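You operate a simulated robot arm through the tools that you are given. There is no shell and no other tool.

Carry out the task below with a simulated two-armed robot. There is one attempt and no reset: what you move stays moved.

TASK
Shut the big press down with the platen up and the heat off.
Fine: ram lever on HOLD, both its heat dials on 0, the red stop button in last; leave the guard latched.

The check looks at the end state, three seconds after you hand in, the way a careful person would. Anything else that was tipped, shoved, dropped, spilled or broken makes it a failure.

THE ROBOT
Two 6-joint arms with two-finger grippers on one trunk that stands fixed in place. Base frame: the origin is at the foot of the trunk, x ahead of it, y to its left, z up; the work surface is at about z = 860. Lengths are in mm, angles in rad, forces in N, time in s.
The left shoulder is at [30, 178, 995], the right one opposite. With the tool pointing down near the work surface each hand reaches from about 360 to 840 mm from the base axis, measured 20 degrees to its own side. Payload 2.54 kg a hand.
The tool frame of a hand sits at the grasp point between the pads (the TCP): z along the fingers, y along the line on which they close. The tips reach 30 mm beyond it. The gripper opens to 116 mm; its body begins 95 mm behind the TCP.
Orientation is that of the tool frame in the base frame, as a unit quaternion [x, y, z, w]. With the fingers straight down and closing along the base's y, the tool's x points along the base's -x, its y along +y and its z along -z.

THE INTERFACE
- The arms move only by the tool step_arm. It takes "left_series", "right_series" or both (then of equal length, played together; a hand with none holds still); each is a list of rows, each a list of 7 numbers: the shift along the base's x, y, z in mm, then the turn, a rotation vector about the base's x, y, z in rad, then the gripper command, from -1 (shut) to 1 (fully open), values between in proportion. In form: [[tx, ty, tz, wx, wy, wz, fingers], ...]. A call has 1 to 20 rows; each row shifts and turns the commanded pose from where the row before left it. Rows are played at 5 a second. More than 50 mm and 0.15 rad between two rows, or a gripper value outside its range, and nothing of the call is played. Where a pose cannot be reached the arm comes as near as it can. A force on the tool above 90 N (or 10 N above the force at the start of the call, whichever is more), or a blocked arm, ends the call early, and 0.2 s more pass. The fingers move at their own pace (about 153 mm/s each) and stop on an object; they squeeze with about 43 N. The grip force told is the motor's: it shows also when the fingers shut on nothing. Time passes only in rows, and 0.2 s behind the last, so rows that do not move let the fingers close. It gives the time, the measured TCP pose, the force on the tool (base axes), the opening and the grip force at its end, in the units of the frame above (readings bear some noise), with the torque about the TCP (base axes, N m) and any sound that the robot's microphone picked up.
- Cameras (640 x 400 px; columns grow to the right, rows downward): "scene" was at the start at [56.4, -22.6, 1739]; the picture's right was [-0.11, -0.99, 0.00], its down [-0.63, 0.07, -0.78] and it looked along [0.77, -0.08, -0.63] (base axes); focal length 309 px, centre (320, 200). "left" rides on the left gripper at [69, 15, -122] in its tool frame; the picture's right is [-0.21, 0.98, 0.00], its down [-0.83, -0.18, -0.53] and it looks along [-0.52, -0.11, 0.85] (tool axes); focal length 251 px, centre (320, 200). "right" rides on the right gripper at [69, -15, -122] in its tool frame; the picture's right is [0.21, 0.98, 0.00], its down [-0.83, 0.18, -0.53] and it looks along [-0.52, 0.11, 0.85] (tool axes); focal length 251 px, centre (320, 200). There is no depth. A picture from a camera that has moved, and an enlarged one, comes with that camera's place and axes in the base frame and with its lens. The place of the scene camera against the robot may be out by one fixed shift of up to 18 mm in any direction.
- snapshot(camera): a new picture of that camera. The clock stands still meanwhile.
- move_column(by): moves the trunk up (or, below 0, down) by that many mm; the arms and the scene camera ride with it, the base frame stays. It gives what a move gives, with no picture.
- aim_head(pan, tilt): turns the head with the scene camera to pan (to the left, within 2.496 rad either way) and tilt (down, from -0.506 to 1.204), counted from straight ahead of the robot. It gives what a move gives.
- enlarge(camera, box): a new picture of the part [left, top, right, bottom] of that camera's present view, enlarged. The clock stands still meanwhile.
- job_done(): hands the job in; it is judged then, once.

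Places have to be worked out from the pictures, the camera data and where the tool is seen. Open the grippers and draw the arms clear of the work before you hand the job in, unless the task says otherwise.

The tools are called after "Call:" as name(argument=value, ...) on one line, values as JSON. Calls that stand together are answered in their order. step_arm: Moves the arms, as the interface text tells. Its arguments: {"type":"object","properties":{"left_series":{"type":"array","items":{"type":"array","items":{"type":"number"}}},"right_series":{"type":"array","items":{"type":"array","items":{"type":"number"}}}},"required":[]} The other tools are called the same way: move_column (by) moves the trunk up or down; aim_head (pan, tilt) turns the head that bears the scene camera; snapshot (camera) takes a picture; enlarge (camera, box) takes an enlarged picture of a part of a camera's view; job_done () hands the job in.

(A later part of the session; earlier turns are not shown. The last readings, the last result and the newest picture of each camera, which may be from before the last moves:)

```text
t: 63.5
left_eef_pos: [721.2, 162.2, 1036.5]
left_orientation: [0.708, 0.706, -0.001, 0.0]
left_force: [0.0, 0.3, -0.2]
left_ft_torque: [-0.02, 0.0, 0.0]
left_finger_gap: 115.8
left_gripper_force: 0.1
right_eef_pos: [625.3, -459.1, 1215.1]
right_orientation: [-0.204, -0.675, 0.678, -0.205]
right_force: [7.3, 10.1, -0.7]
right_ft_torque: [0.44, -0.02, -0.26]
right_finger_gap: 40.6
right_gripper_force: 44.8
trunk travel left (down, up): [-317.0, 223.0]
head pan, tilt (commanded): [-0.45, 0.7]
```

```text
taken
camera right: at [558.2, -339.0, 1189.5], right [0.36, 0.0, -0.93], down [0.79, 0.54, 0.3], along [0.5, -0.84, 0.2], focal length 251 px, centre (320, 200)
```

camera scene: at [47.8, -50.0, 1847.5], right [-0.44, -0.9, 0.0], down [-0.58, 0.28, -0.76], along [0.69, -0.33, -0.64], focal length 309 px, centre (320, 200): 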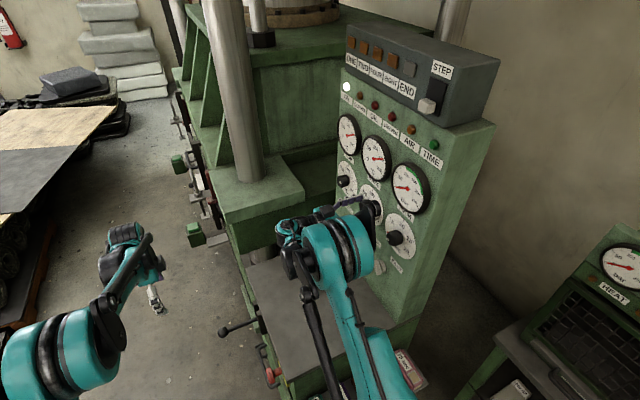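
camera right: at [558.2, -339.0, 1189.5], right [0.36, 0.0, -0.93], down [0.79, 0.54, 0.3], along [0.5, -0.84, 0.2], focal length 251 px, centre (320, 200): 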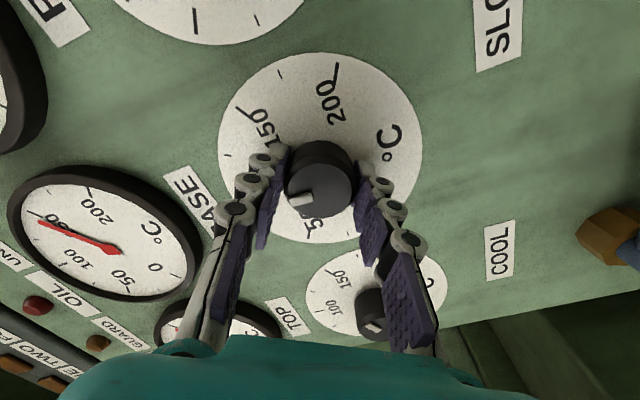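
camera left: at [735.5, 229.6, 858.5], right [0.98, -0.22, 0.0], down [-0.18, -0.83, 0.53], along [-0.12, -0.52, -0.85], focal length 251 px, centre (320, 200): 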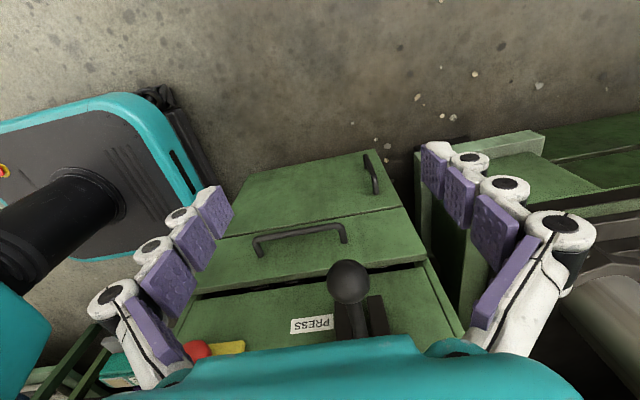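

The knob follows the hand (mark now near 100). I continue turning.

Call:
step_arm(right_series=[[0, 0, 0, 0, 0.14, 0, -1], [0, 0, 0, 0, 0.14, 0, -1], [0, 0, 0, 0, 0.14, 0, -1], [0, 0, 0, 0, 0.14, 0, -1], [0, 0, 0, 0, 0.14, 0, -1], [0, 0, 0, 0, 0.14, 0, -1], [0, 0, 0, 0, 0.14, 0, -1], [0, 0, 0, 0, 0.14, 0, -1]])

Call:
snapshot(camera="right")

Call:
snapshot(camera="scene")

```text
t: 65.3
left_eef_pos: [721.0, 161.2, 1035.2]
left_orientation: [0.708, 0.706, 0.0, 0.001]
left_force: [0.1, 0.8, 0.5]
left_ft_torque: [0.01, 0.01, -0.03]
left_finger_gap: 115.8
left_gripper_force: 0.0
right_eef_pos: [624.6, -459.2, 1214.8]
right_orientation: [-0.187, 0.682, -0.682, -0.185]
right_force: [10.7, -0.9, 9.8]
right_ft_torque: [-0.07, -0.05, 0.72]
right_finger_gap: 40.3
right_gripper_force: 45.1
trunk travel left (down, up): [-317.0, 223.0]
head pan, tilt (commanded): [-0.45, 0.7]
```

```text
taken
camera right: at [572.3, -338.9, 1264.1], right [-0.68, 0.0, -0.73], down [0.62, 0.54, -0.57], along [0.39, -0.84, -0.36], focal length 251 px, centre (320, 200)
```

right: 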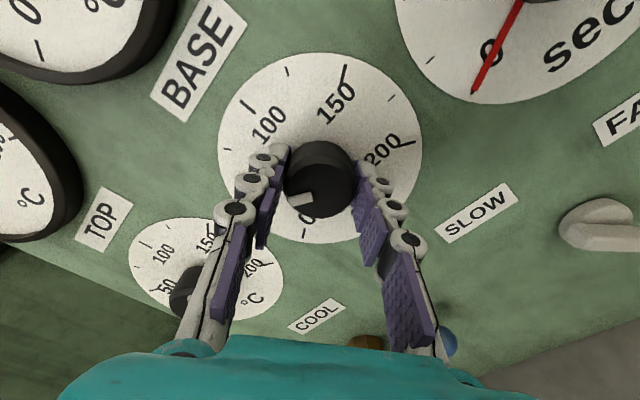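

```text
taken
camera scene: at [48.9, -49.7, 1847.5], right [-0.44, -0.9, 0.0], down [-0.58, 0.28, -0.76], along [0.69, -0.33, -0.64], focal length 309 px, centre (320, 200)
```

scene: 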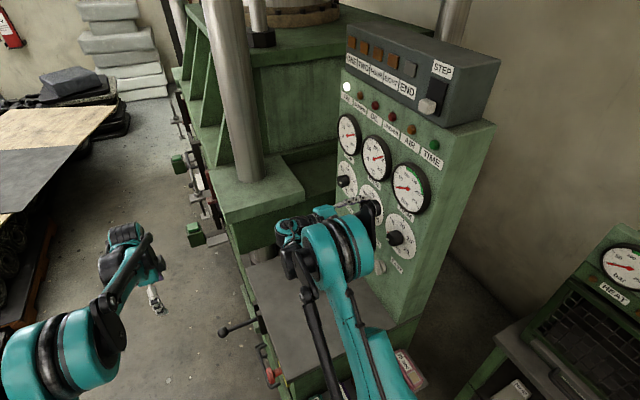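

Turned 120° so far. I continue 48° more, then do the final fine adjustment.

Call:
step_arm(right_series=[[0, 0, 0, 0, 0.14, 0, -1], [0, 0, 0, 0, 0.14, 0, -1], [0, 0, 0, 0, 0.14, 0, -1], [0, 0, 0, 0, 0.14, 0, -1], [0, 0, 0, 0, 0.14, 0, -1], [0, 0, 0, 0, 0.14, 0, -1]])

Call:
snapshot(camera="right")

Call:
enlarge(camera="right", box=[210, 40, 430, 250])

```text
t: 66.7
left_eef_pos: [721.3, 161.8, 1036.2]
left_orientation: [0.708, 0.706, -0.001, 0.0]
left_force: [-0.3, -1.1, 0.4]
left_ft_torque: [0.04, -0.01, 0.04]
left_finger_gap: 115.8
left_gripper_force: 0.1
right_eef_pos: [625.1, -459.5, 1215.3]
right_orientation: [-0.449, 0.547, -0.547, -0.448]
right_force: [18.1, -4.7, 22.6]
right_ft_torque: [0.01, -0.03, 0.44]
right_finger_gap: 40.5
right_gripper_force: 45.0
trunk travel left (down, up): [-317.0, 223.0]
head pan, tilt (commanded): [-0.45, 0.7]
```

```text
taken
camera right: at [625.7, -338.8, 1286.9], right [-1.0, 0.0, 0.02], down [-0.02, 0.54, -0.84], along [-0.01, -0.84, -0.54], focal length 251 px, centre (320, 200)
```

right: 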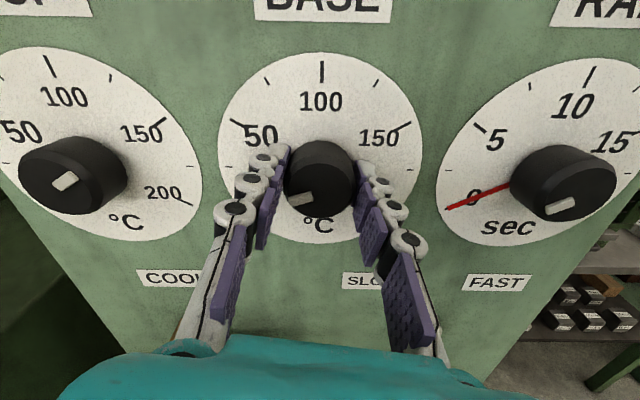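

```text
1.90 times, centred on (320, 145) of right
camera zoom: at [625.7, -338.8, 1286.9], right [-1.0, 0.0, 0.02], down [-0.02, 0.54, -0.84], along [-0.01, -0.84, -0.54], focal length 479 px, centre (320, 305)
```

zoom: 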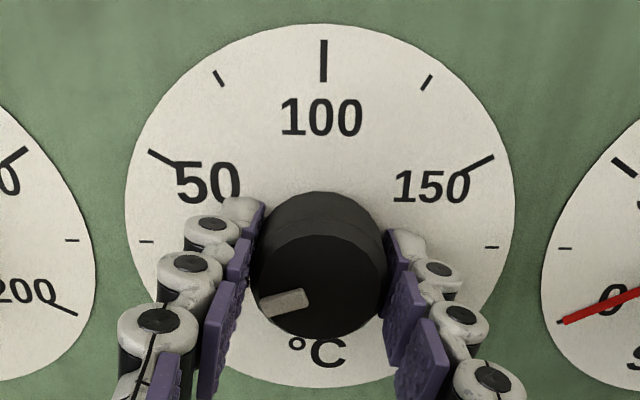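

The upright view shows the mark about 10–11° short of the 0 tick (which sits 30° below left-horizontal). I turn the remaining ~0.2 rad in two steps, easing the side load slightly.

Call:
step_arm(right_series=[[1, 0, 1.5, 0, 0.1, 0, -1], [0, 0, 0, 0, 0.09, 0, -1], [0, 0, 0, 0, 0, 0, -1]])

Call:
enlarge(camera="right", box=[210, 40, 430, 250])

```text
t: 67.5
left_eef_pos: [720.4, 162.3, 1035.7]
left_orientation: [0.708, 0.706, 0.001, -0.001]
left_force: [-0.4, 1.0, 0.1]
left_ft_torque: [0.02, 0.0, 0.06]
left_finger_gap: 115.9
left_gripper_force: 0.1
right_eef_pos: [624.9, -460.1, 1214.9]
right_orientation: [-0.499, 0.504, -0.501, -0.496]
right_force: [4.2, 3.7, -4.2]
right_ft_torque: [-0.27, 0.02, -0.04]
right_finger_gap: 40.7
right_gripper_force: 45.3
trunk travel left (down, up): [-317.0, 223.0]
head pan, tilt (commanded): [-0.45, 0.7]
```

```text
1.90 times, centred on (320, 145) of right
camera zoom: at [639.5, -339.2, 1286.0], right [-0.98, 0.0, 0.2], down [-0.17, 0.54, -0.82], along [-0.11, -0.84, -0.53], focal length 479 px, centre (320, 305)
```

zoom: 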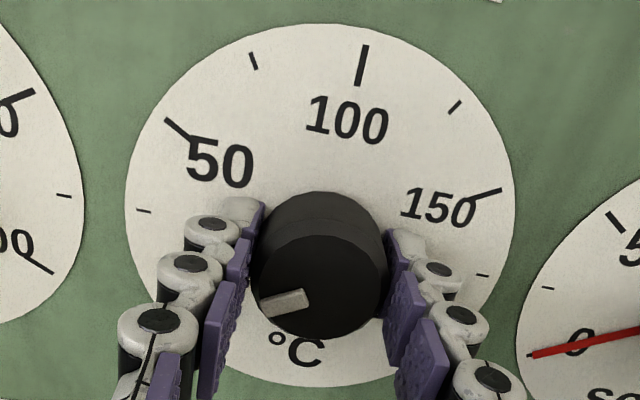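

The mark should now point at 0. I open the fingers and back off along +y to check the dial reading without obstruction.

Call:
step_arm(right_series=[[0, 0, 0, 0, 0, 0, 0.4], [0, 0, 0, 0, 0, 0, 0.4], [0, 25, 0, 0, 0, 0, 0.4], [0, 35, 0, 0, 0, 0, 0.4], [0, 40, 0, 0, 0, 0, 0.4], [0, 30, 0, 0, 0, 0, 1], [0, 0, 0, 0, 0, 0, 1]])

Call:
snapshot(camera="right")

Call:
enlarge(camera="right", box=[260, 60, 380, 160])

```text
t: 69.1
left_eef_pos: [719.4, 159.9, 1036.8]
left_orientation: [0.708, 0.706, 0.0, 0.0]
left_force: [0.7, -0.2, 0.5]
left_ft_torque: [0.0, 0.01, 0.01]
left_finger_gap: 116.0
left_gripper_force: 0.1
right_eef_pos: [621.9, -331.2, 1217.3]
right_orientation: [-0.498, 0.504, -0.501, -0.497]
right_force: [-0.7, -0.4, -0.1]
right_ft_torque: [-0.01, 0.0, 0.03]
right_finger_gap: 116.0
right_gripper_force: 0.0
trunk travel left (down, up): [-317.0, 223.0]
head pan, tilt (commanded): [-0.45, 0.7]
```

```text
taken
camera right: at [635.8, -210.0, 1288.0], right [-0.98, 0.0, 0.2], down [-0.17, 0.54, -0.83], along [-0.11, -0.84, -0.53], focal length 251 px, centre (320, 200)
```

right: 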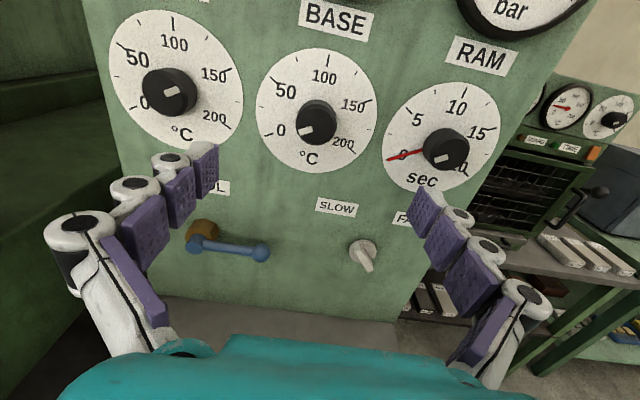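

```text
4.00 times, centred on (320, 110) of right
camera zoom: at [635.8, -210.0, 1288.0], right [-0.98, 0.0, 0.2], down [-0.17, 0.54, -0.83], along [-0.11, -0.84, -0.53], focal length 1006 px, centre (320, 560)
```

zoom: 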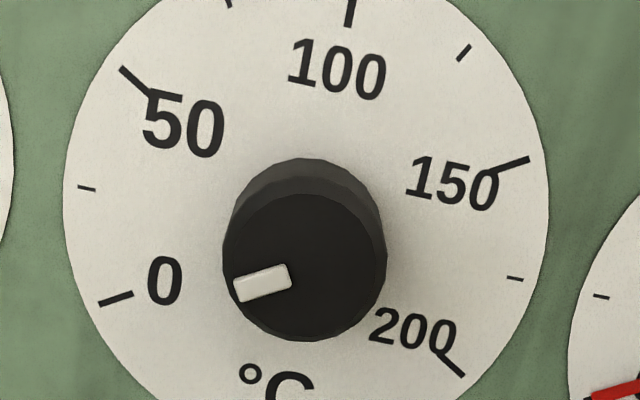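

BASE now reads 0 (mark parallel to the 0 tick within about 1–2°). Next is TOP: I enlarge it here to locate the knob precisely.

Call:
enlarge(camera="right", box=[110, 30, 240, 150])

```text
3.33 times, centred on (175, 90) of right
camera zoom: at [635.8, -210.0, 1288.0], right [-0.98, 0.0, 0.2], down [-0.17, 0.54, -0.83], along [-0.11, -0.84, -0.53], focal length 838 px, centre (803, 567)
```

zoom: 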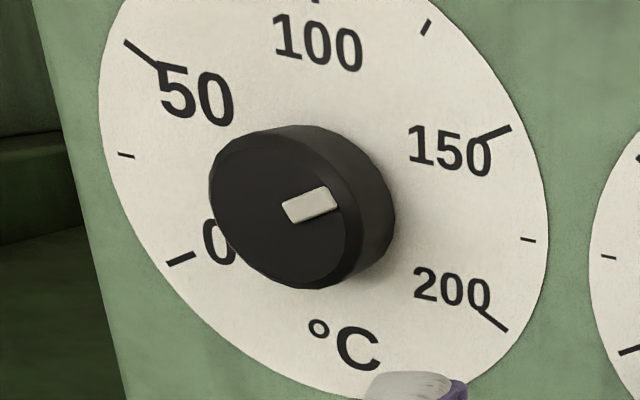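

TOP points at 150 exactly (collinear with the 0–150 diameter), so it also needs 180°. Its face is near [773, -470, 1216]; I move +x along the panel at a safe distance while rolling the wrist back by 180°.

Call:
step_arm(right_series=[[7.5, 1, 0, 0, -0.143, 0, 1], [7.5, 1, 0, 0, -0.143, 0, 1], [7.5, 1, 0, 0, -0.143, 0, 1], [7.5, 1, 0, 0, -0.143, 0, 1], [7.5, 1, 0, 0, -0.143, 0, 1], [7.5, 1, 0, 0, -0.143, 0, 1], [7.5, 1, 0, 0, -0.143, 0, 1], [7.5, 1, 0, 0, -0.143, 0, 1], [7.5, 0, 0, 0, -0.143, 0, 1], [7.5, 0, 0, 0, -0.143, 0, 1], [7.5, 0, 0, 0, -0.143, 0, 1], [7.5, 0, 0, 0, -0.143, 0, 1], [7.5, 0, 0, 0, -0.143, 0, 1], [7.5, 0, 0, 0, -0.143, 0, 1], [7.5, 0, 0, 0, -0.143, 0, 1], [7.5, 0, 0, 0, -0.143, 0, 1], [7.5, 0, 0, 0, -0.143, 0, 1], [7.5, 0, 0, 0, -0.143, 0, 1], [7.5, 0, 0, 0, -0.143, 0, 1], [7.5, 0, 0, 0, -0.143, 0, 1]])

Call:
snapshot(camera="right")

Call:
snapshot(camera="scene")

```text
t: 73.3
left_eef_pos: [720.3, 161.1, 1036.0]
left_orientation: [0.708, 0.706, 0.0, 0.001]
left_force: [0.0, 0.9, -0.2]
left_ft_torque: [0.05, 0.02, -0.01]
left_finger_gap: 115.9
left_gripper_force: 0.1
right_eef_pos: [774.3, -322.1, 1214.7]
right_orientation: [-0.427, -0.562, 0.563, -0.43]
right_force: [-1.1, -0.6, 0.5]
right_ft_torque: [-0.01, -0.01, -0.01]
right_finger_gap: 115.8
right_gripper_force: 0.1
trunk travel left (down, up): [-317.0, 223.0]
head pan, tilt (commanded): [-0.45, 0.7]
```

```text
taken
camera right: at [741.7, -201.4, 1153.6], right [0.88, 0.0, -0.47], down [0.39, 0.54, 0.75], along [0.25, -0.84, 0.48], focal length 251 px, centre (320, 200)
```

right: 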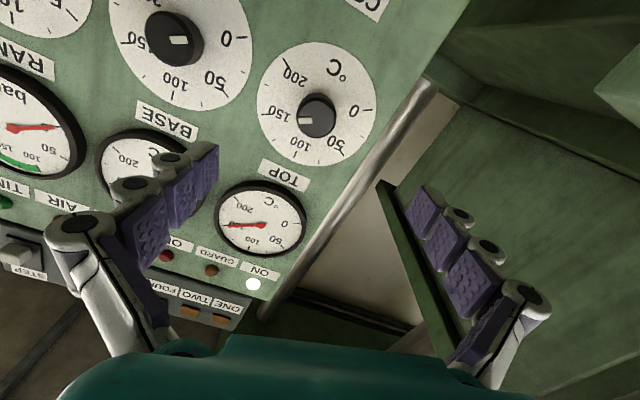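

```text
taken
camera scene: at [48.3, -50.5, 1847.4], right [-0.44, -0.9, 0.0], down [-0.58, 0.28, -0.76], along [0.69, -0.33, -0.64], focal length 309 px, centre (320, 200)
```

scene: 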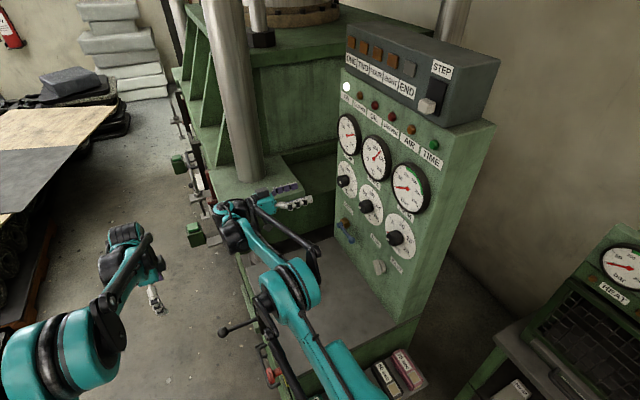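

Within reach. I finish the roll and enlarge to refine the TOP knob location.

Call:
step_arm(right_series=[[0, 0, 0, 0, -0.142, 0, 0.4], [0, 0, 0, 0, -0.142, 0, 0.4], [0, 0, 0, 0, 0, 0, 0.4]])

Call:
snapshot(camera="right")

Call:
enlarge(camera="right", box=[260, 60, 380, 160])

```text
t: 74.1
left_eef_pos: [719.7, 161.4, 1036.5]
left_orientation: [0.709, 0.705, 0.0, 0.0]
left_force: [0.2, 1.2, -0.5]
left_ft_torque: [0.03, 0.0, -0.01]
left_finger_gap: 116.1
left_gripper_force: 0.0
right_eef_pos: [775.4, -322.9, 1216.4]
right_orientation: [0.502, 0.496, -0.497, 0.505]
right_force: [-0.7, -0.1, 0.7]
right_ft_torque: [0.01, 0.02, 0.0]
right_finger_gap: 81.2
right_gripper_force: 0.0
trunk travel left (down, up): [-317.0, 223.0]
head pan, tilt (commanded): [-0.45, 0.7]
```

```text
taken
camera right: at [760.4, -201.8, 1147.2], right [0.98, 0.0, -0.2], down [0.17, 0.54, 0.83], along [0.11, -0.84, 0.53], focal length 251 px, centre (320, 200)
```

right: 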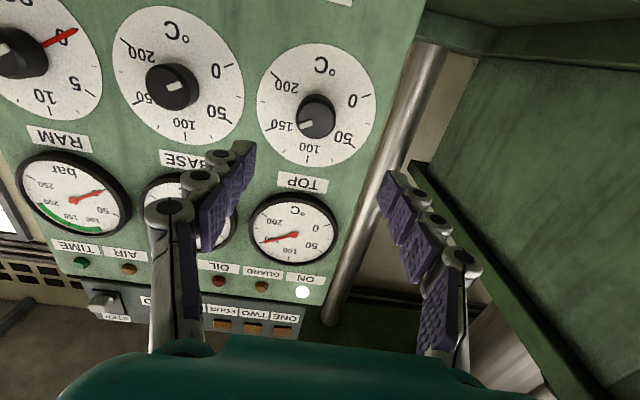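

```text
4.00 times, centred on (320, 110) of right
camera zoom: at [760.4, -201.8, 1147.2], right [0.98, 0.0, -0.2], down [0.17, 0.54, 0.83], along [0.11, -0.84, 0.53], focal length 1006 px, centre (320, 560)
```

zoom: 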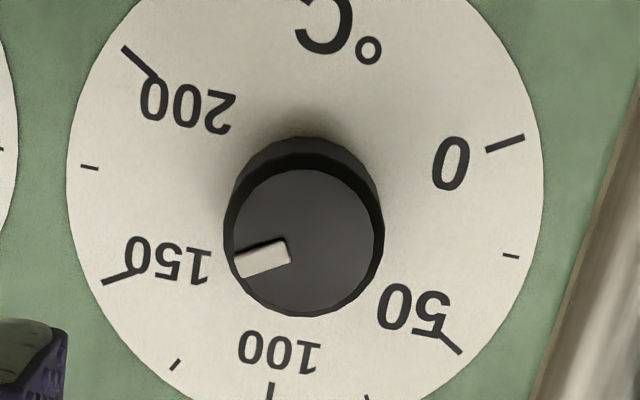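

The TOP knob face is at [770.7, -470, 1215.4]. I shift -4.7 mm in x and advance to y≈-460 around the knob.

Call:
step_arm(right_series=[[-2.5, -25, -0.5, 0, 0, 0, 0.4], [-2.2, -25, -0.3, 0, 0, 0, 0.4], [0, -25, 0, 0, 0, 0, 0.4], [0, -25, 0, 0, 0, 0, 0.4], [0, -22, 0, 0, 0, 0, 0.4], [0, -14, 0, 0, 0, 0, 0.4], [0, 0, 0, 0, 0, 0, 0.4]])

Call:
snapshot(camera="right")

```text
t: 75.7
left_eef_pos: [720.6, 161.3, 1037.6]
left_orientation: [0.708, 0.706, 0.0, 0.0]
left_force: [0.3, -0.2, 0.4]
left_ft_torque: [0.01, -0.02, 0.0]
left_finger_gap: 116.0
left_gripper_force: 0.0
right_eef_pos: [769.2, -457.5, 1216.2]
right_orientation: [0.502, 0.495, -0.498, 0.504]
right_force: [-0.1, -1.5, 0.3]
right_ft_torque: [-0.01, 0.01, -0.01]
right_finger_gap: 81.1
right_gripper_force: 0.1
trunk travel left (down, up): [-317.0, 223.0]
head pan, tilt (commanded): [-0.45, 0.7]
```

```text
taken
camera right: at [756.0, -337.4, 1147.1], right [0.98, 0.0, -0.2], down [0.17, 0.54, 0.83], along [0.11, -0.84, 0.53], focal length 251 px, centre (320, 200)
```

right: 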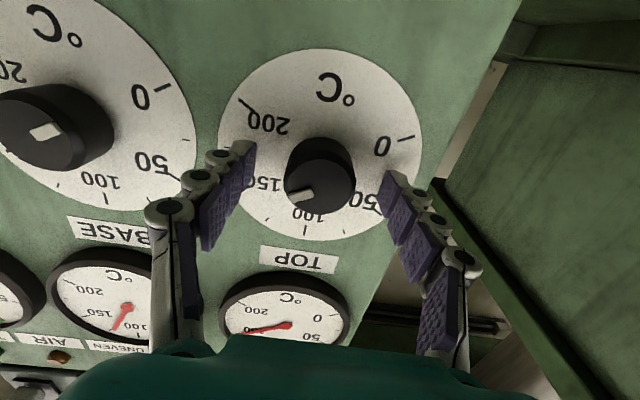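

Centred on the TOP knob with no contact. I close the fingers and begin the counter-clockwise turn (~64°), then check.

Call:
step_arm(right_series=[[0, 0, 0, 0, 0, 0, 0], [0, 0, 0, 0, 0, 0, -0.6], [0, 0, 0, 0, 0, 0, -1], [0, 0, 0, 0, 0, 0, -1], [0, 0, 0, 0, 0.14, 0, -1], [0, 0, 0, 0, 0.14, 0, -1], [0, 0, 0, 0, 0.14, 0, -1], [0, 0, 0, 0, 0.14, 0, -1], [0, 0, 0, 0, 0.14, 0, -1], [0, 0, 0, 0, 0.14, 0, -1], [0, 0, 0, 0, 0.14, 0, -1], [0, 0, 0, 0, 0.14, 0, -1]])

Call:
snapshot(camera="right")

```text
t: 78.3
left_eef_pos: [720.1, 161.6, 1036.9]
left_orientation: [0.708, 0.706, -0.001, -0.001]
left_force: [0.1, 0.3, -1.4]
left_ft_torque: [0.02, 0.0, -0.03]
left_finger_gap: 115.7
left_gripper_force: 0.0
right_eef_pos: [769.9, -459.4, 1215.6]
right_orientation: [-0.159, -0.688, 0.689, -0.163]
right_force: [9.6, -2.8, 5.5]
right_ft_torque: [-0.25, -0.04, 0.52]
right_finger_gap: 40.7
right_gripper_force: 44.9
trunk travel left (down, up): [-317.0, 223.0]
head pan, tilt (commanded): [-0.45, 0.7]
```

```text
taken
camera right: at [701.5, -337.6, 1198.8], right [0.24, 0.0, -0.97], down [0.82, 0.54, 0.2], along [0.52, -0.84, 0.13], focal length 251 px, centre (320, 200)
```

right: 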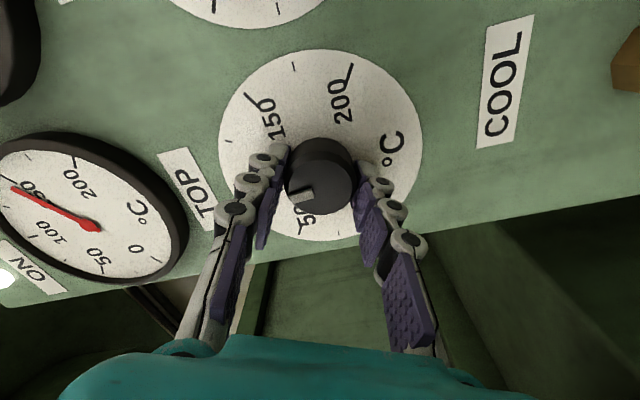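

The knob follows (now near 95). I continue turning by about 112° more in one run, keeping an eye on the force.

Call:
step_arm(right_series=[[0, 0, 0, 0, 0.14, 0, -1], [0, 0, 0, 0, 0.14, 0, -1], [0, 0, 0, 0, 0.14, 0, -1], [0, 0, 0, 0, 0.14, 0, -1], [0, 0, 0, 0, 0.14, 0, -1], [0, 0, 0, 0, 0.14, 0, -1], [0, 0, 0, 0, 0.14, 0, -1], [0, 0, 0, 0, 0.14, 0, -1], [0, 0, 0, 0, 0.14, 0, -1], [0, 0, 0, 0, 0.14, 0, -1], [0, 0, 0, 0, 0.14, 0, -1], [0, 0, 0, 0, 0.14, 0, -1], [0, 0, 0, 0, 0.14, 0, -1]])

Call:
snapshot(camera="right")

Call:
enlarge(camera="right", box=[210, 40, 430, 250])

```text
t: 81.1
left_eef_pos: [721.2, 160.5, 1036.8]
left_orientation: [0.708, 0.706, 0.0, -0.001]
left_force: [0.1, 0.3, -0.2]
left_ft_torque: [-0.01, 0.02, 0.02]
left_finger_gap: 115.8
left_gripper_force: 0.0
right_eef_pos: [769.4, -459.2, 1213.8]
right_orientation: [-0.446, 0.552, -0.548, -0.444]
right_force: [-3.2, 4.3, -13.0]
right_ft_torque: [-0.33, -0.06, -0.2]
right_finger_gap: 40.8
right_gripper_force: 45.1
trunk travel left (down, up): [-317.0, 223.0]
head pan, tilt (commanded): [-0.45, 0.7]
```

```text
taken
camera right: at [770.5, -337.7, 1286.3], right [-1.0, 0.0, 0.0], down [0.0, 0.54, -0.84], along [0.0, -0.84, -0.54], focal length 251 px, centre (320, 200)
```

right: 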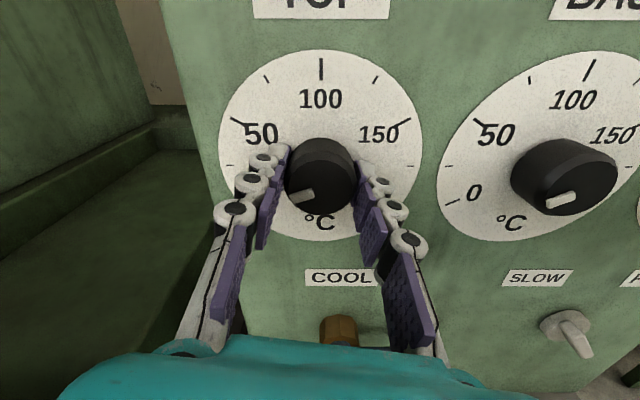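

```text
1.90 times, centred on (320, 145) of right
camera zoom: at [770.5, -337.7, 1286.3], right [-1.0, 0.0, 0.0], down [0.0, 0.54, -0.84], along [0.0, -0.84, -0.54], focal length 479 px, centre (320, 305)
```

zoom: 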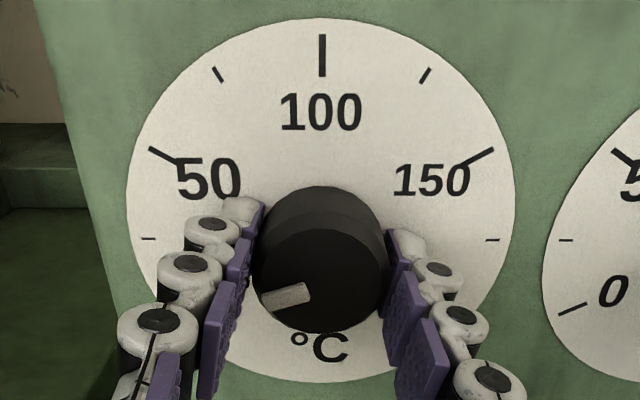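

About 10–11° remain to the 0 tick. I turn a final 0.195 rad with a small side-load correction (+z).

Call:
step_arm(right_series=[[0, 0, -1, 0, 0.1, 0, -1], [0, 0, 0, 0, 0.097, 0, -1], [0, 0, 0, 0, 0, 0, -1]])

Call:
enlarge(camera="right", box=[210, 40, 430, 250])

```text
t: 81.9
left_eef_pos: [719.7, 160.9, 1036.9]
left_orientation: [0.707, 0.707, 0.0, 0.0]
left_force: [0.1, 0.1, 0.1]
left_ft_torque: [-0.02, -0.03, 0.04]
left_finger_gap: 115.9
left_gripper_force: 0.1
right_eef_pos: [770.4, -458.7, 1214.2]
right_orientation: [-0.497, 0.505, -0.503, -0.495]
right_force: [-6.0, 5.9, -11.9]
right_ft_torque: [0.74, 0.03, -0.1]
right_finger_gap: 40.6
right_gripper_force: 44.9
trunk travel left (down, up): [-317.0, 223.0]
head pan, tilt (commanded): [-0.45, 0.7]
```

```text
1.90 times, centred on (320, 145) of right
camera zoom: at [784.0, -337.6, 1284.6], right [-0.98, 0.0, 0.2], down [-0.17, 0.54, -0.83], along [-0.11, -0.84, -0.53], focal length 479 px, centre (320, 305)
```

zoom: 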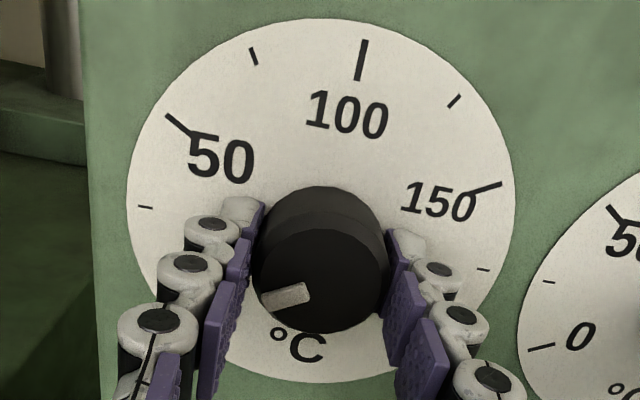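

I release the knob and back off along +y to verify the TOP dial reads 0.

Call:
step_arm(right_series=[[0, 0, 0, 0, 0, 0, 0.4], [0, 0, 0, 0, 0, 0, 0.4], [0, 25, 0, 0, 0, 0, 0.4], [0, 35, 0, 0, 0, 0, 0.4], [0, 40, 0, 0, 0, 0, 0.4], [0, 30, 0, 0, 0, 0, 1], [0, 0, 0, 0, 0, 0, 1]])

Call:
snapshot(camera="right")

Call:
enlarge(camera="right", box=[260, 60, 380, 160])

Call:
enlarge(camera="right", box=[400, 60, 520, 160])

```text
t: 83.5
left_eef_pos: [720.2, 159.7, 1037.1]
left_orientation: [0.709, 0.706, 0.0, 0.001]
left_force: [-0.3, 0.0, -0.2]
left_ft_torque: [-0.01, 0.01, 0.02]
left_finger_gap: 116.0
left_gripper_force: 0.1
right_eef_pos: [771.0, -328.6, 1214.8]
right_orientation: [-0.497, 0.505, -0.504, -0.494]
right_force: [0.8, -0.2, -0.7]
right_ft_torque: [0.03, 0.01, -0.03]
right_finger_gap: 116.1
right_gripper_force: 0.0
trunk travel left (down, up): [-317.0, 223.0]
head pan, tilt (commanded): [-0.45, 0.7]
```

```text
taken
camera right: at [783.9, -208.0, 1287.1], right [-0.98, 0.0, 0.2], down [-0.17, 0.54, -0.83], along [-0.11, -0.84, -0.53], focal length 251 px, centre (320, 200)
```

right: 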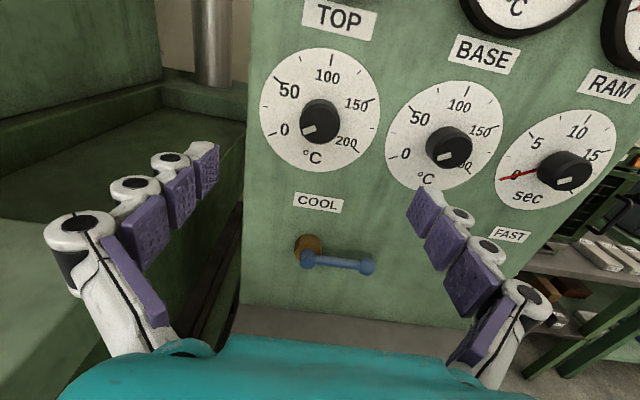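

```text
4.00 times, centred on (320, 110) of right
camera zoom: at [783.9, -208.0, 1287.1], right [-0.98, 0.0, 0.2], down [-0.17, 0.54, -0.83], along [-0.11, -0.84, -0.53], focal length 1006 px, centre (320, 560)
```

zoom: 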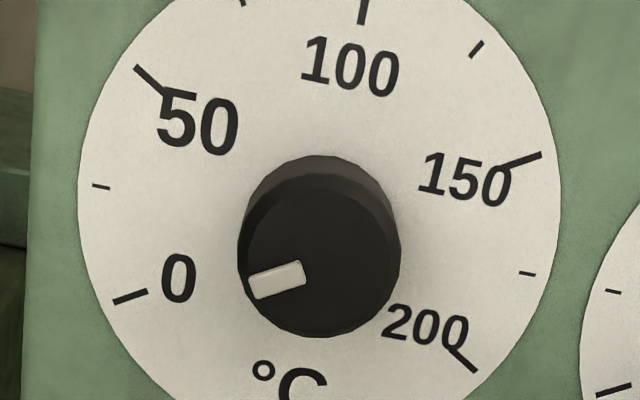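

```text
4.00 times, centred on (460, 110) of right
camera zoom: at [783.9, -208.0, 1287.1], right [-0.98, 0.0, 0.2], down [-0.17, 0.54, -0.83], along [-0.11, -0.84, -0.53], focal length 1006 px, centre (-240, 560)
```

zoom: 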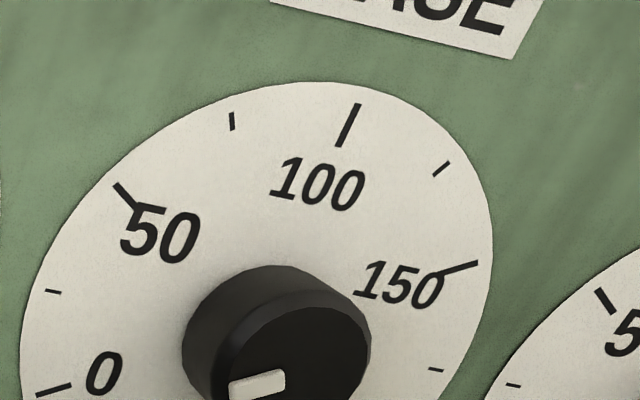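

Both TOP and BASE now read 0. I draw the right arm back from the panel, up and to a compact tool-down pose like the starting one, so the left arm has room for the stop button.

Call:
step_arm(right_series=[[-12, 4, 12, 0, -0.143, 0, 1], [-14, 4, 14, 0, -0.143, 0, 1], [-14, 3, 14, 0, -0.143, 0, 1], [-14, 3, 14, 0, -0.143, 0, 1], [-14, 3, 14, 0, -0.143, 0, 1], [-14, 3, 14, 0, -0.143, 0, 1], [-14, 3, 14, 0, -0.143, 0, 1], [-14, 3, 14, 0, -0.143, 0, 1], [-14, 3, 14, 0, -0.143, 0, 1], [-14, 3, 14, 0, -0.143, 0, 1], [-14, 3, 14, 0, -0.16, 0, 1]])

Call:
step_arm(right_series=[[-9, 2, 15, 0.143, 0, 0, 1], [-9, 2, 15, 0.143, 0, 0, 1], [-9, 2, 15, 0.143, 0, 0, 1], [-9, 2, 15, 0.143, 0, 0, 1], [-9, 2, 15, 0.143, 0, 0, 1], [-9, 2, 15, 0.143, 0, 0, 1], [-9, 2, 15, 0.143, 0, 0, 1], [-9, 2, 15, 0.143, 0, 0, 1], [-9, 2, 15, 0.143, 0, 0, 1], [-9, 2, 15, 0.143, 0, 0, 1], [-9, 2, 15, 0.141, 0, 0, 1]])

Call:
snapshot(camera="scene")

```text
refused: row 11 steps farther than a row can; nothing moved
```

```text
t: 85.9
left_eef_pos: [720.5, 160.0, 1037.3]
left_orientation: [0.708, 0.706, 0.0, 0.0]
left_force: [0.2, 0.2, 0.8]
left_ft_torque: [0.03, -0.01, -0.03]
left_finger_gap: 116.0
left_gripper_force: 0.0
right_eef_pos: [670.4, -308.0, 1379.3]
right_orientation: [-0.7, 0.714, 0.003, 0.002]
right_force: [-0.5, 0.1, 0.5]
right_ft_torque: [0.03, 0.0, 0.0]
right_finger_gap: 116.2
right_gripper_force: 0.1
trunk travel left (down, up): [-317.0, 223.0]
head pan, tilt (commanded): [-0.45, 0.7]
```

```text
taken
camera scene: at [47.2, -51.8, 1847.4], right [-0.44, -0.9, 0.0], down [-0.58, 0.28, -0.76], along [0.69, -0.33, -0.64], focal length 309 px, centre (320, 200)
```

scene: 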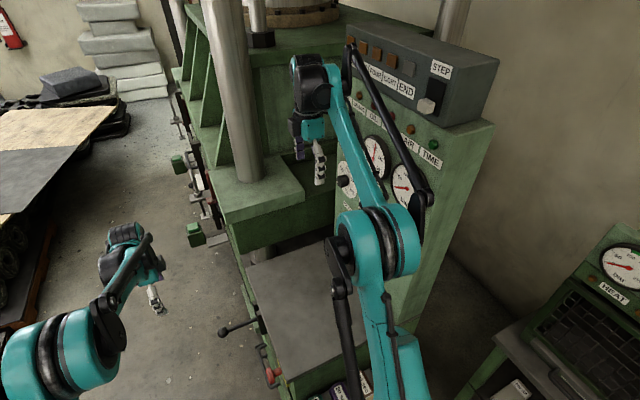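

One call was refused for a too-large turn, but the second one ran safely: the right hand is at [670, -308, 1379] pointing down with no contact. I now pull it back and up toward the starting pose, turning about z by -90°.

Call:
step_arm(right_series=[[-13, 3, 11, 0, 0, -0.143, 1], [-13, 3, 11, 0, 0, -0.143, 1], [-13, 3, 11, 0, 0, -0.143, 1], [-13, 3, 11, 0, 0, -0.143, 1], [-13, 3, 11, 0, 0, -0.143, 1], [-13, 3, 11, 0, 0, -0.143, 1], [-13, 3, 11, 0, 0, -0.143, 1], [-13, 3, 11, 0, 0, -0.143, 1], [-13, 3, 11, 0, 0, -0.143, 1], [-13, 3, 11, 0, 0, -0.143, 1], [-13, 3, 11, 0, 0, -0.14, 1]])

Call:
aim_head(pan=-0.2, tilt=0.9)

Call:
snapshot(camera="scene")

Call:
snapshot(camera="left")

```text
t: 88.3
left_eef_pos: [719.9, 161.7, 1037.9]
left_orientation: [0.708, 0.706, 0.0, 0.001]
left_force: [-0.4, -0.1, -0.2]
left_ft_torque: [-0.01, 0.0, -0.01]
left_finger_gap: 115.9
left_gripper_force: 0.1
right_eef_pos: [526.1, -273.1, 1502.0]
right_orientation: [0.009, 1.0, -0.001, 0.003]
right_force: [-0.2, 1.7, 1.0]
right_ft_torque: [0.01, -0.03, -0.01]
right_finger_gap: 116.1
right_gripper_force: 0.1
trunk travel left (down, up): [-317.0, 223.0]
head pan, tilt (commanded): [-0.45, 0.7]
```

```text
t: 89.0
left_eef_pos: [722.2, 160.9, 1036.9]
left_orientation: [0.708, 0.707, 0.0, 0.001]
left_force: [0.2, -0.2, -0.8]
left_ft_torque: [0.0, 0.01, -0.01]
left_finger_gap: 116.2
left_gripper_force: 0.1
right_eef_pos: [528.4, -272.9, 1499.5]
right_orientation: [0.009, 1.0, 0.0, 0.002]
right_force: [-0.9, 0.9, 0.3]
right_ft_torque: [0.05, 0.0, 0.0]
right_finger_gap: 116.1
right_gripper_force: 0.0
trunk travel left (down, up): [-317.0, 223.0]
head pan, tilt (commanded): [-0.201, 0.901]
```

```text
taken
camera scene: at [45.5, -28.8, 1831.3], right [-0.2, -0.98, 0.0], down [-0.77, 0.16, -0.62], along [0.61, -0.12, -0.78], focal length 309 px, centre (320, 200)
```

scene: 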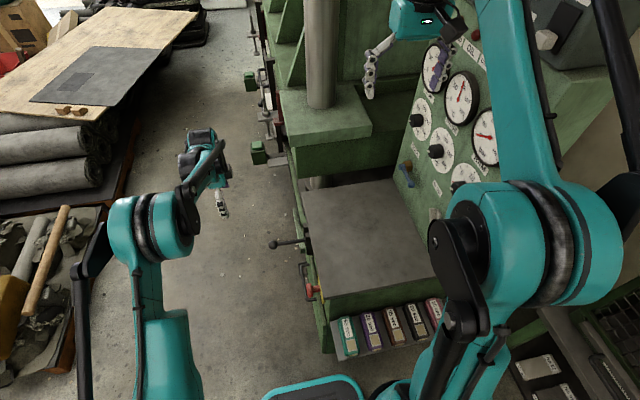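

```text
taken
camera left: at [735.7, 229.3, 1158.3], right [0.98, -0.22, 0.0], down [-0.18, -0.83, 0.53], along [-0.12, -0.52, -0.85], focal length 251 px, centre (320, 200)
```

left: 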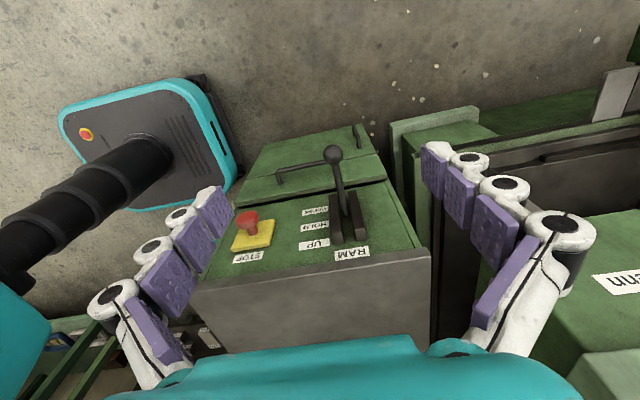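

The right arm is clear. From the left camera I enlarge the lever and stop button to confirm the lever is still at HOLD and to locate the button.

Call:
enlarge(camera="left", box=[220, 130, 400, 270])

Call:
enlarge(camera="scene", box=[260, 220, 360, 320])

```text
2.86 times, centred on (310, 200) of left
camera zoom: at [735.7, 229.3, 1158.3], right [0.98, -0.22, 0.0], down [-0.18, -0.83, 0.53], along [-0.12, -0.52, -0.85], focal length 718 px, centre (349, 200)
```

zoom: 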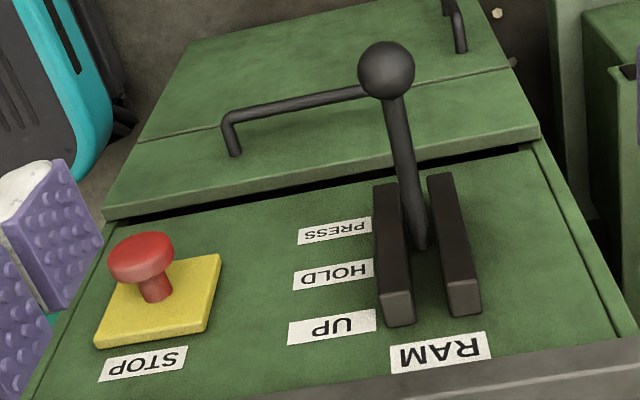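

```text
4.00 times, centred on (310, 270) of scene
camera zoom: at [45.5, -28.8, 1831.3], right [-0.2, -0.98, 0.0], down [-0.77, 0.16, -0.62], along [0.61, -0.12, -0.78], focal length 1236 px, centre (360, -80)
```

zoom: 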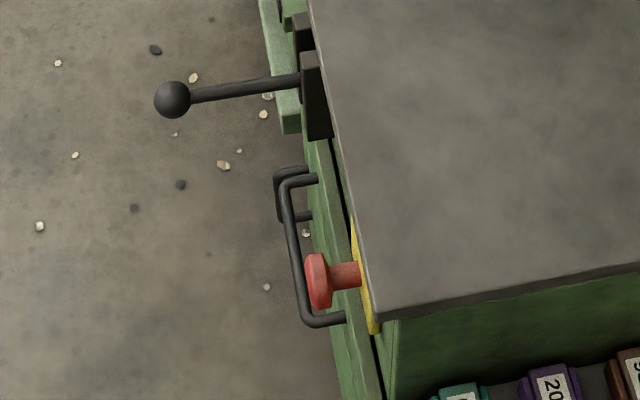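

The lever is at HOLD (ball ≈ [722, 49, 710]), and the stop button head is near [505, -58, 712], facing +y and out. I lower the trunk by 250 mm; the left hand stays outside the lever (y≥115 vs. ball at y≤70) and the right arm is high and compact.

Call:
move_column(by=-250)

Call:
step_arm(left_series=[[-25, 5, 0, 0, 0, 0, 1], [-35, 5, 0, 0, 0, 0, 1], [-35, 5, 0, 0, 0, 0, 0], [-35, 5, 0, 0, 0, 0, -1], [-35, 5, 0, 0, 0, 0, -1], [-35, 5, 0, 0, 0, 0, -1], [0, 0, 0, 0, 0, 0, -1]])

Call:
snapshot(camera="left")

Call:
snapshot(camera="scene")

```text
t: 91.6
left_eef_pos: [720.0, 161.0, 787.0]
left_orientation: [0.708, 0.706, 0.0, 0.0]
left_force: [0.4, -0.4, 0.5]
left_ft_torque: [0.0, -0.01, 0.01]
left_finger_gap: 116.2
left_gripper_force: 0.1
right_eef_pos: [527.0, -272.8, 1252.1]
right_orientation: [0.009, 1.0, 0.0, 0.003]
right_force: [-0.2, -0.3, -0.4]
right_ft_torque: [-0.02, 0.0, -0.03]
right_finger_gap: 115.9
right_gripper_force: 0.2
trunk travel left (down, up): [-67.0, 473.0]
head pan, tilt (commanded): [-0.201, 0.901]
```

```text
t: 93.2
left_eef_pos: [521.6, 193.0, 787.3]
left_orientation: [0.709, 0.706, -0.001, 0.0]
left_force: [0.9, 0.5, -0.8]
left_ft_torque: [0.02, -0.02, -0.03]
left_finger_gap: 0.0
left_gripper_force: 28.7
right_eef_pos: [528.8, -274.1, 1250.9]
right_orientation: [0.008, 1.0, 0.0, 0.001]
right_force: [0.4, 0.0, 0.4]
right_ft_torque: [-0.01, -0.01, 0.02]
right_finger_gap: 116.0
right_gripper_force: 0.1
trunk travel left (down, up): [-67.0, 473.0]
head pan, tilt (commanded): [-0.201, 0.901]
```

```text
taken
camera left: at [537.5, 261.8, 909.4], right [0.98, -0.22, 0.0], down [-0.18, -0.83, 0.53], along [-0.12, -0.52, -0.85], focal length 251 px, centre (320, 200)
```

left: 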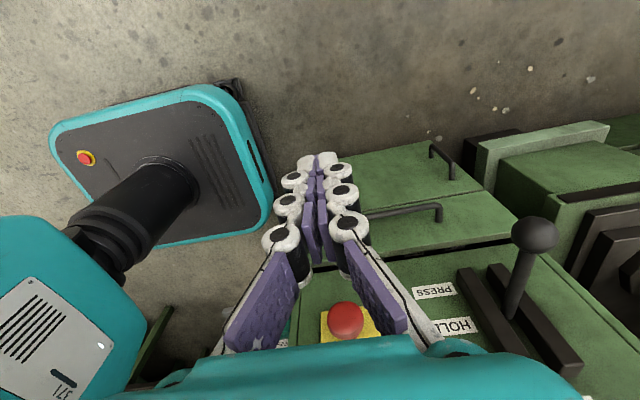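

```text
taken
camera scene: at [45.7, -28.6, 1581.3], right [-0.2, -0.98, 0.0], down [-0.77, 0.16, -0.62], along [0.61, -0.12, -0.78], focal length 309 px, centre (320, 200)
```

scene: 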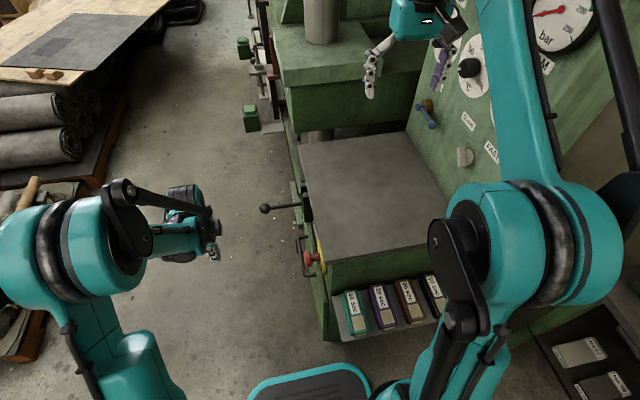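

The stop button centre refines to about [503, -65, 702]. With the fingers shut, I rotate the left hand so that it points toward -y while lowering to the button's height, staying well outside (y≈160).

Call:
step_arm(left_series=[[-1.6, -3, -7.7, -0.143, 0, 0, -1], [-1.6, -3, -7.7, -0.143, 0, 0, -1], [-1.6, -3, -7.7, -0.143, 0, 0, -1], [-1.6, -3, -7.7, -0.143, 0, 0, -1], [-1.6, -3, -7.7, -0.143, 0, 0, -1], [-1.6, -3, -7.7, -0.143, 0, 0, -1], [-1.6, -3, -7.7, -0.143, 0, 0, -1], [-1.6, -3, -7.7, -0.143, 0, 0, -1], [-1.6, -3, -7.7, -0.143, 0, 0, -1], [-1.6, -3, -7.7, -0.143, 0, 0, -1], [-1.6, -3, -7.7, -0.141, 0, 0, -1], [0, 0, 0, 0, 0, 0, -1]])

Call:
snapshot(camera="left")

Call:
snapshot(camera="scene")

```text
t: 95.8
left_eef_pos: [506.6, 156.4, 739.7]
left_orientation: [0.501, 0.5, -0.499, 0.5]
left_force: [0.4, 0.2, 0.2]
left_ft_torque: [0.01, -0.01, 0.01]
left_finger_gap: 0.0
left_gripper_force: 28.7
left hand out of reach, approached as far as the arm can: row 11
right_eef_pos: [527.5, -272.2, 1250.1]
right_orientation: [0.008, 1.0, 0.0, 0.002]
right_force: [0.6, 0.5, -0.3]
right_ft_torque: [-0.01, 0.01, 0.01]
right_finger_gap: 115.9
right_gripper_force: 0.0
trunk travel left (down, up): [-67.0, 473.0]
head pan, tilt (commanded): [-0.201, 0.901]
```

```text
taken
camera left: at [521.9, 278.6, 670.1], right [0.98, 0.0, 0.22], down [-0.18, 0.53, 0.83], along [-0.12, -0.85, 0.52], focal length 251 px, centre (320, 200)
```

left: 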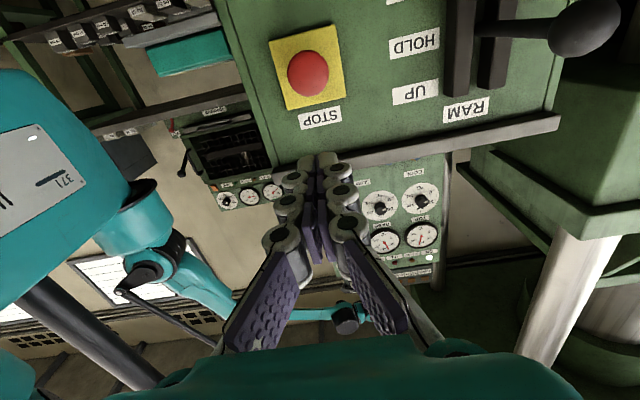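

```text
taken
camera scene: at [45.4, -28.4, 1581.3], right [-0.2, -0.98, 0.0], down [-0.77, 0.16, -0.62], along [0.61, -0.12, -0.78], focal length 309 px, centre (320, 200)
```

scene: 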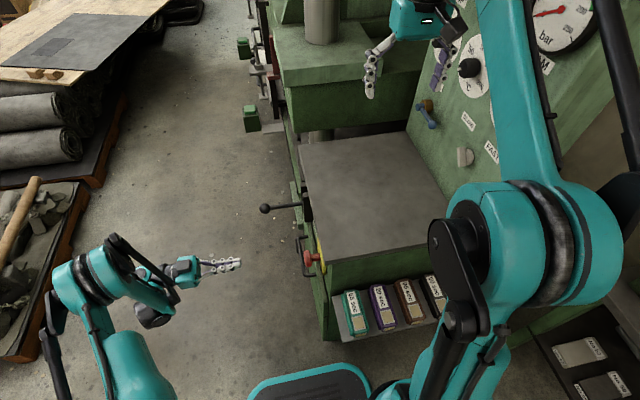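

The hand points at -y, but it bottomed out at z≈740, so I lower the trunk another 40 mm to bring it level with the button at ≈[502, -62, 699].

Call:
move_column(by=-41)

Call:
snapshot(camera="left")

Call:
enlarge(camera="left", box=[240, 0, 420, 130])

```text
t: 96.7
left_eef_pos: [505.9, 157.9, 698.5]
left_orientation: [0.502, 0.501, -0.498, 0.5]
left_force: [-0.5, 0.1, 0.9]
left_ft_torque: [0.05, -0.03, 0.01]
left_finger_gap: 0.0
left_gripper_force: 28.9
right_eef_pos: [527.7, -274.1, 1209.7]
right_orientation: [0.009, 1.0, 0.0, 0.002]
right_force: [-0.5, 0.4, 1.1]
right_ft_torque: [0.01, -0.03, -0.02]
right_finger_gap: 116.1
right_gripper_force: 0.0
trunk travel left (down, up): [-26.0, 514.0]
head pan, tilt (commanded): [-0.201, 0.901]
```

```text
taken
camera left: at [521.8, 278.5, 629.5], right [0.98, 0.0, 0.22], down [-0.18, 0.53, 0.83], along [-0.12, -0.85, 0.52], focal length 251 px, centre (320, 200)
```

left: 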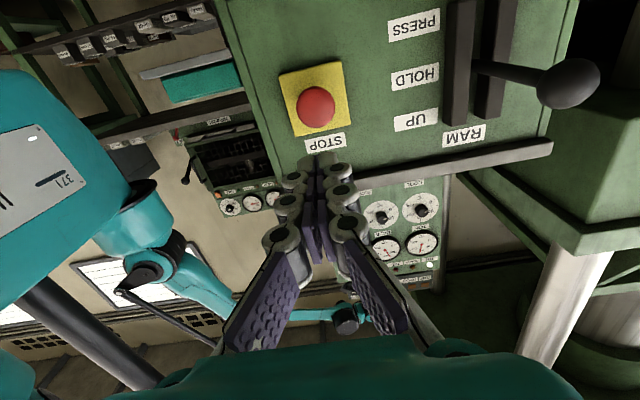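

```text
3.08 times, centred on (330, 65) of left
camera zoom: at [521.8, 278.5, 629.5], right [0.98, 0.0, 0.22], down [-0.18, 0.53, 0.83], along [-0.12, -0.85, 0.52], focal length 774 px, centre (289, 615)
```

zoom: 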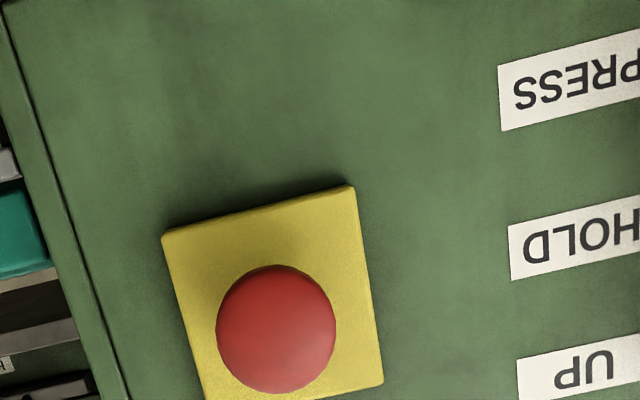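

The button head centre is at [502, -56, 697]. I approach straight along -y to y≈18 (fingertips about 40 mm short of the head), correcting x and z.

Call:
step_arm(left_series=[[-2, -30, -1, 0, 0, 0, -1], [-2, -35, -0.5, 0, 0, 0, -1], [0, -35, 0, 0, 0, 0, -1], [0, -25, 0, 0, 0, 0, -1], [0, -15, 0, 0, 0, 0, -1], [0, 0, 0, 0, 0, 0, -1]])

Call:
snapshot(camera="left")

Call:
snapshot(camera="scene")

```text
t: 98.1
left_eef_pos: [546.6, 30.0, 701.8]
left_orientation: [0.502, 0.5, -0.499, 0.499]
left_force: [0.4, 0.6, -0.1]
left_ft_torque: [0.0, 0.03, 0.02]
left_finger_gap: 0.2
left_gripper_force: 28.6
left hand out of reach, approached as far as the arm can: row 1, 2, 3, 4
right_eef_pos: [528.2, -272.6, 1209.3]
right_orientation: [0.009, 1.0, 0.001, 0.002]
right_force: [-0.1, -0.4, 0.0]
right_ft_torque: [-0.02, -0.01, 0.06]
right_finger_gap: 116.0
right_gripper_force: 0.1
trunk travel left (down, up): [-26.0, 514.0]
head pan, tilt (commanded): [-0.201, 0.901]
```

```text
taken
camera left: at [562.2, 151.3, 633.2], right [0.98, 0.0, 0.22], down [-0.18, 0.53, 0.83], along [-0.12, -0.85, 0.52], focal length 251 px, centre (320, 200)
```

left: 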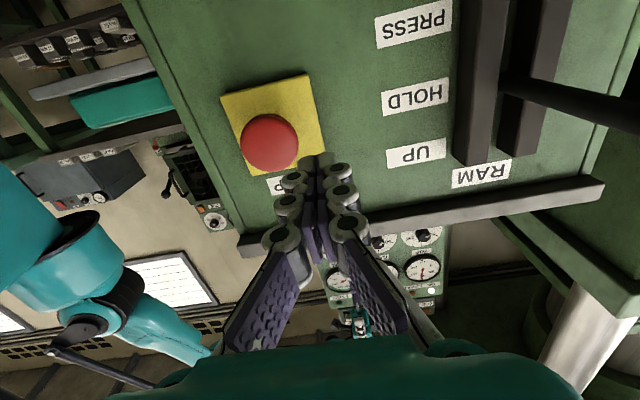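

```text
taken
camera scene: at [45.2, -28.5, 1540.3], right [-0.2, -0.98, 0.0], down [-0.77, 0.16, -0.62], along [0.61, -0.12, -0.78], focal length 309 px, centre (320, 200)
```

scene: 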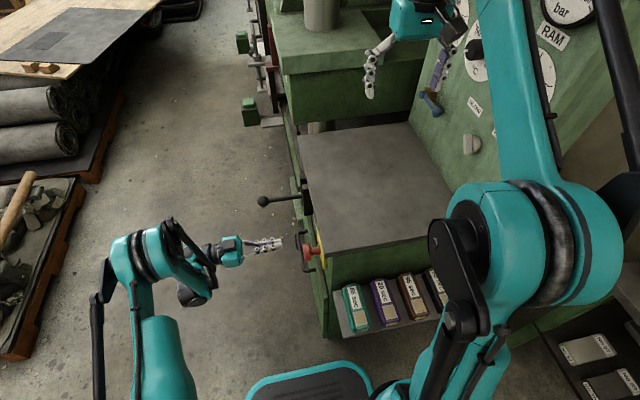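

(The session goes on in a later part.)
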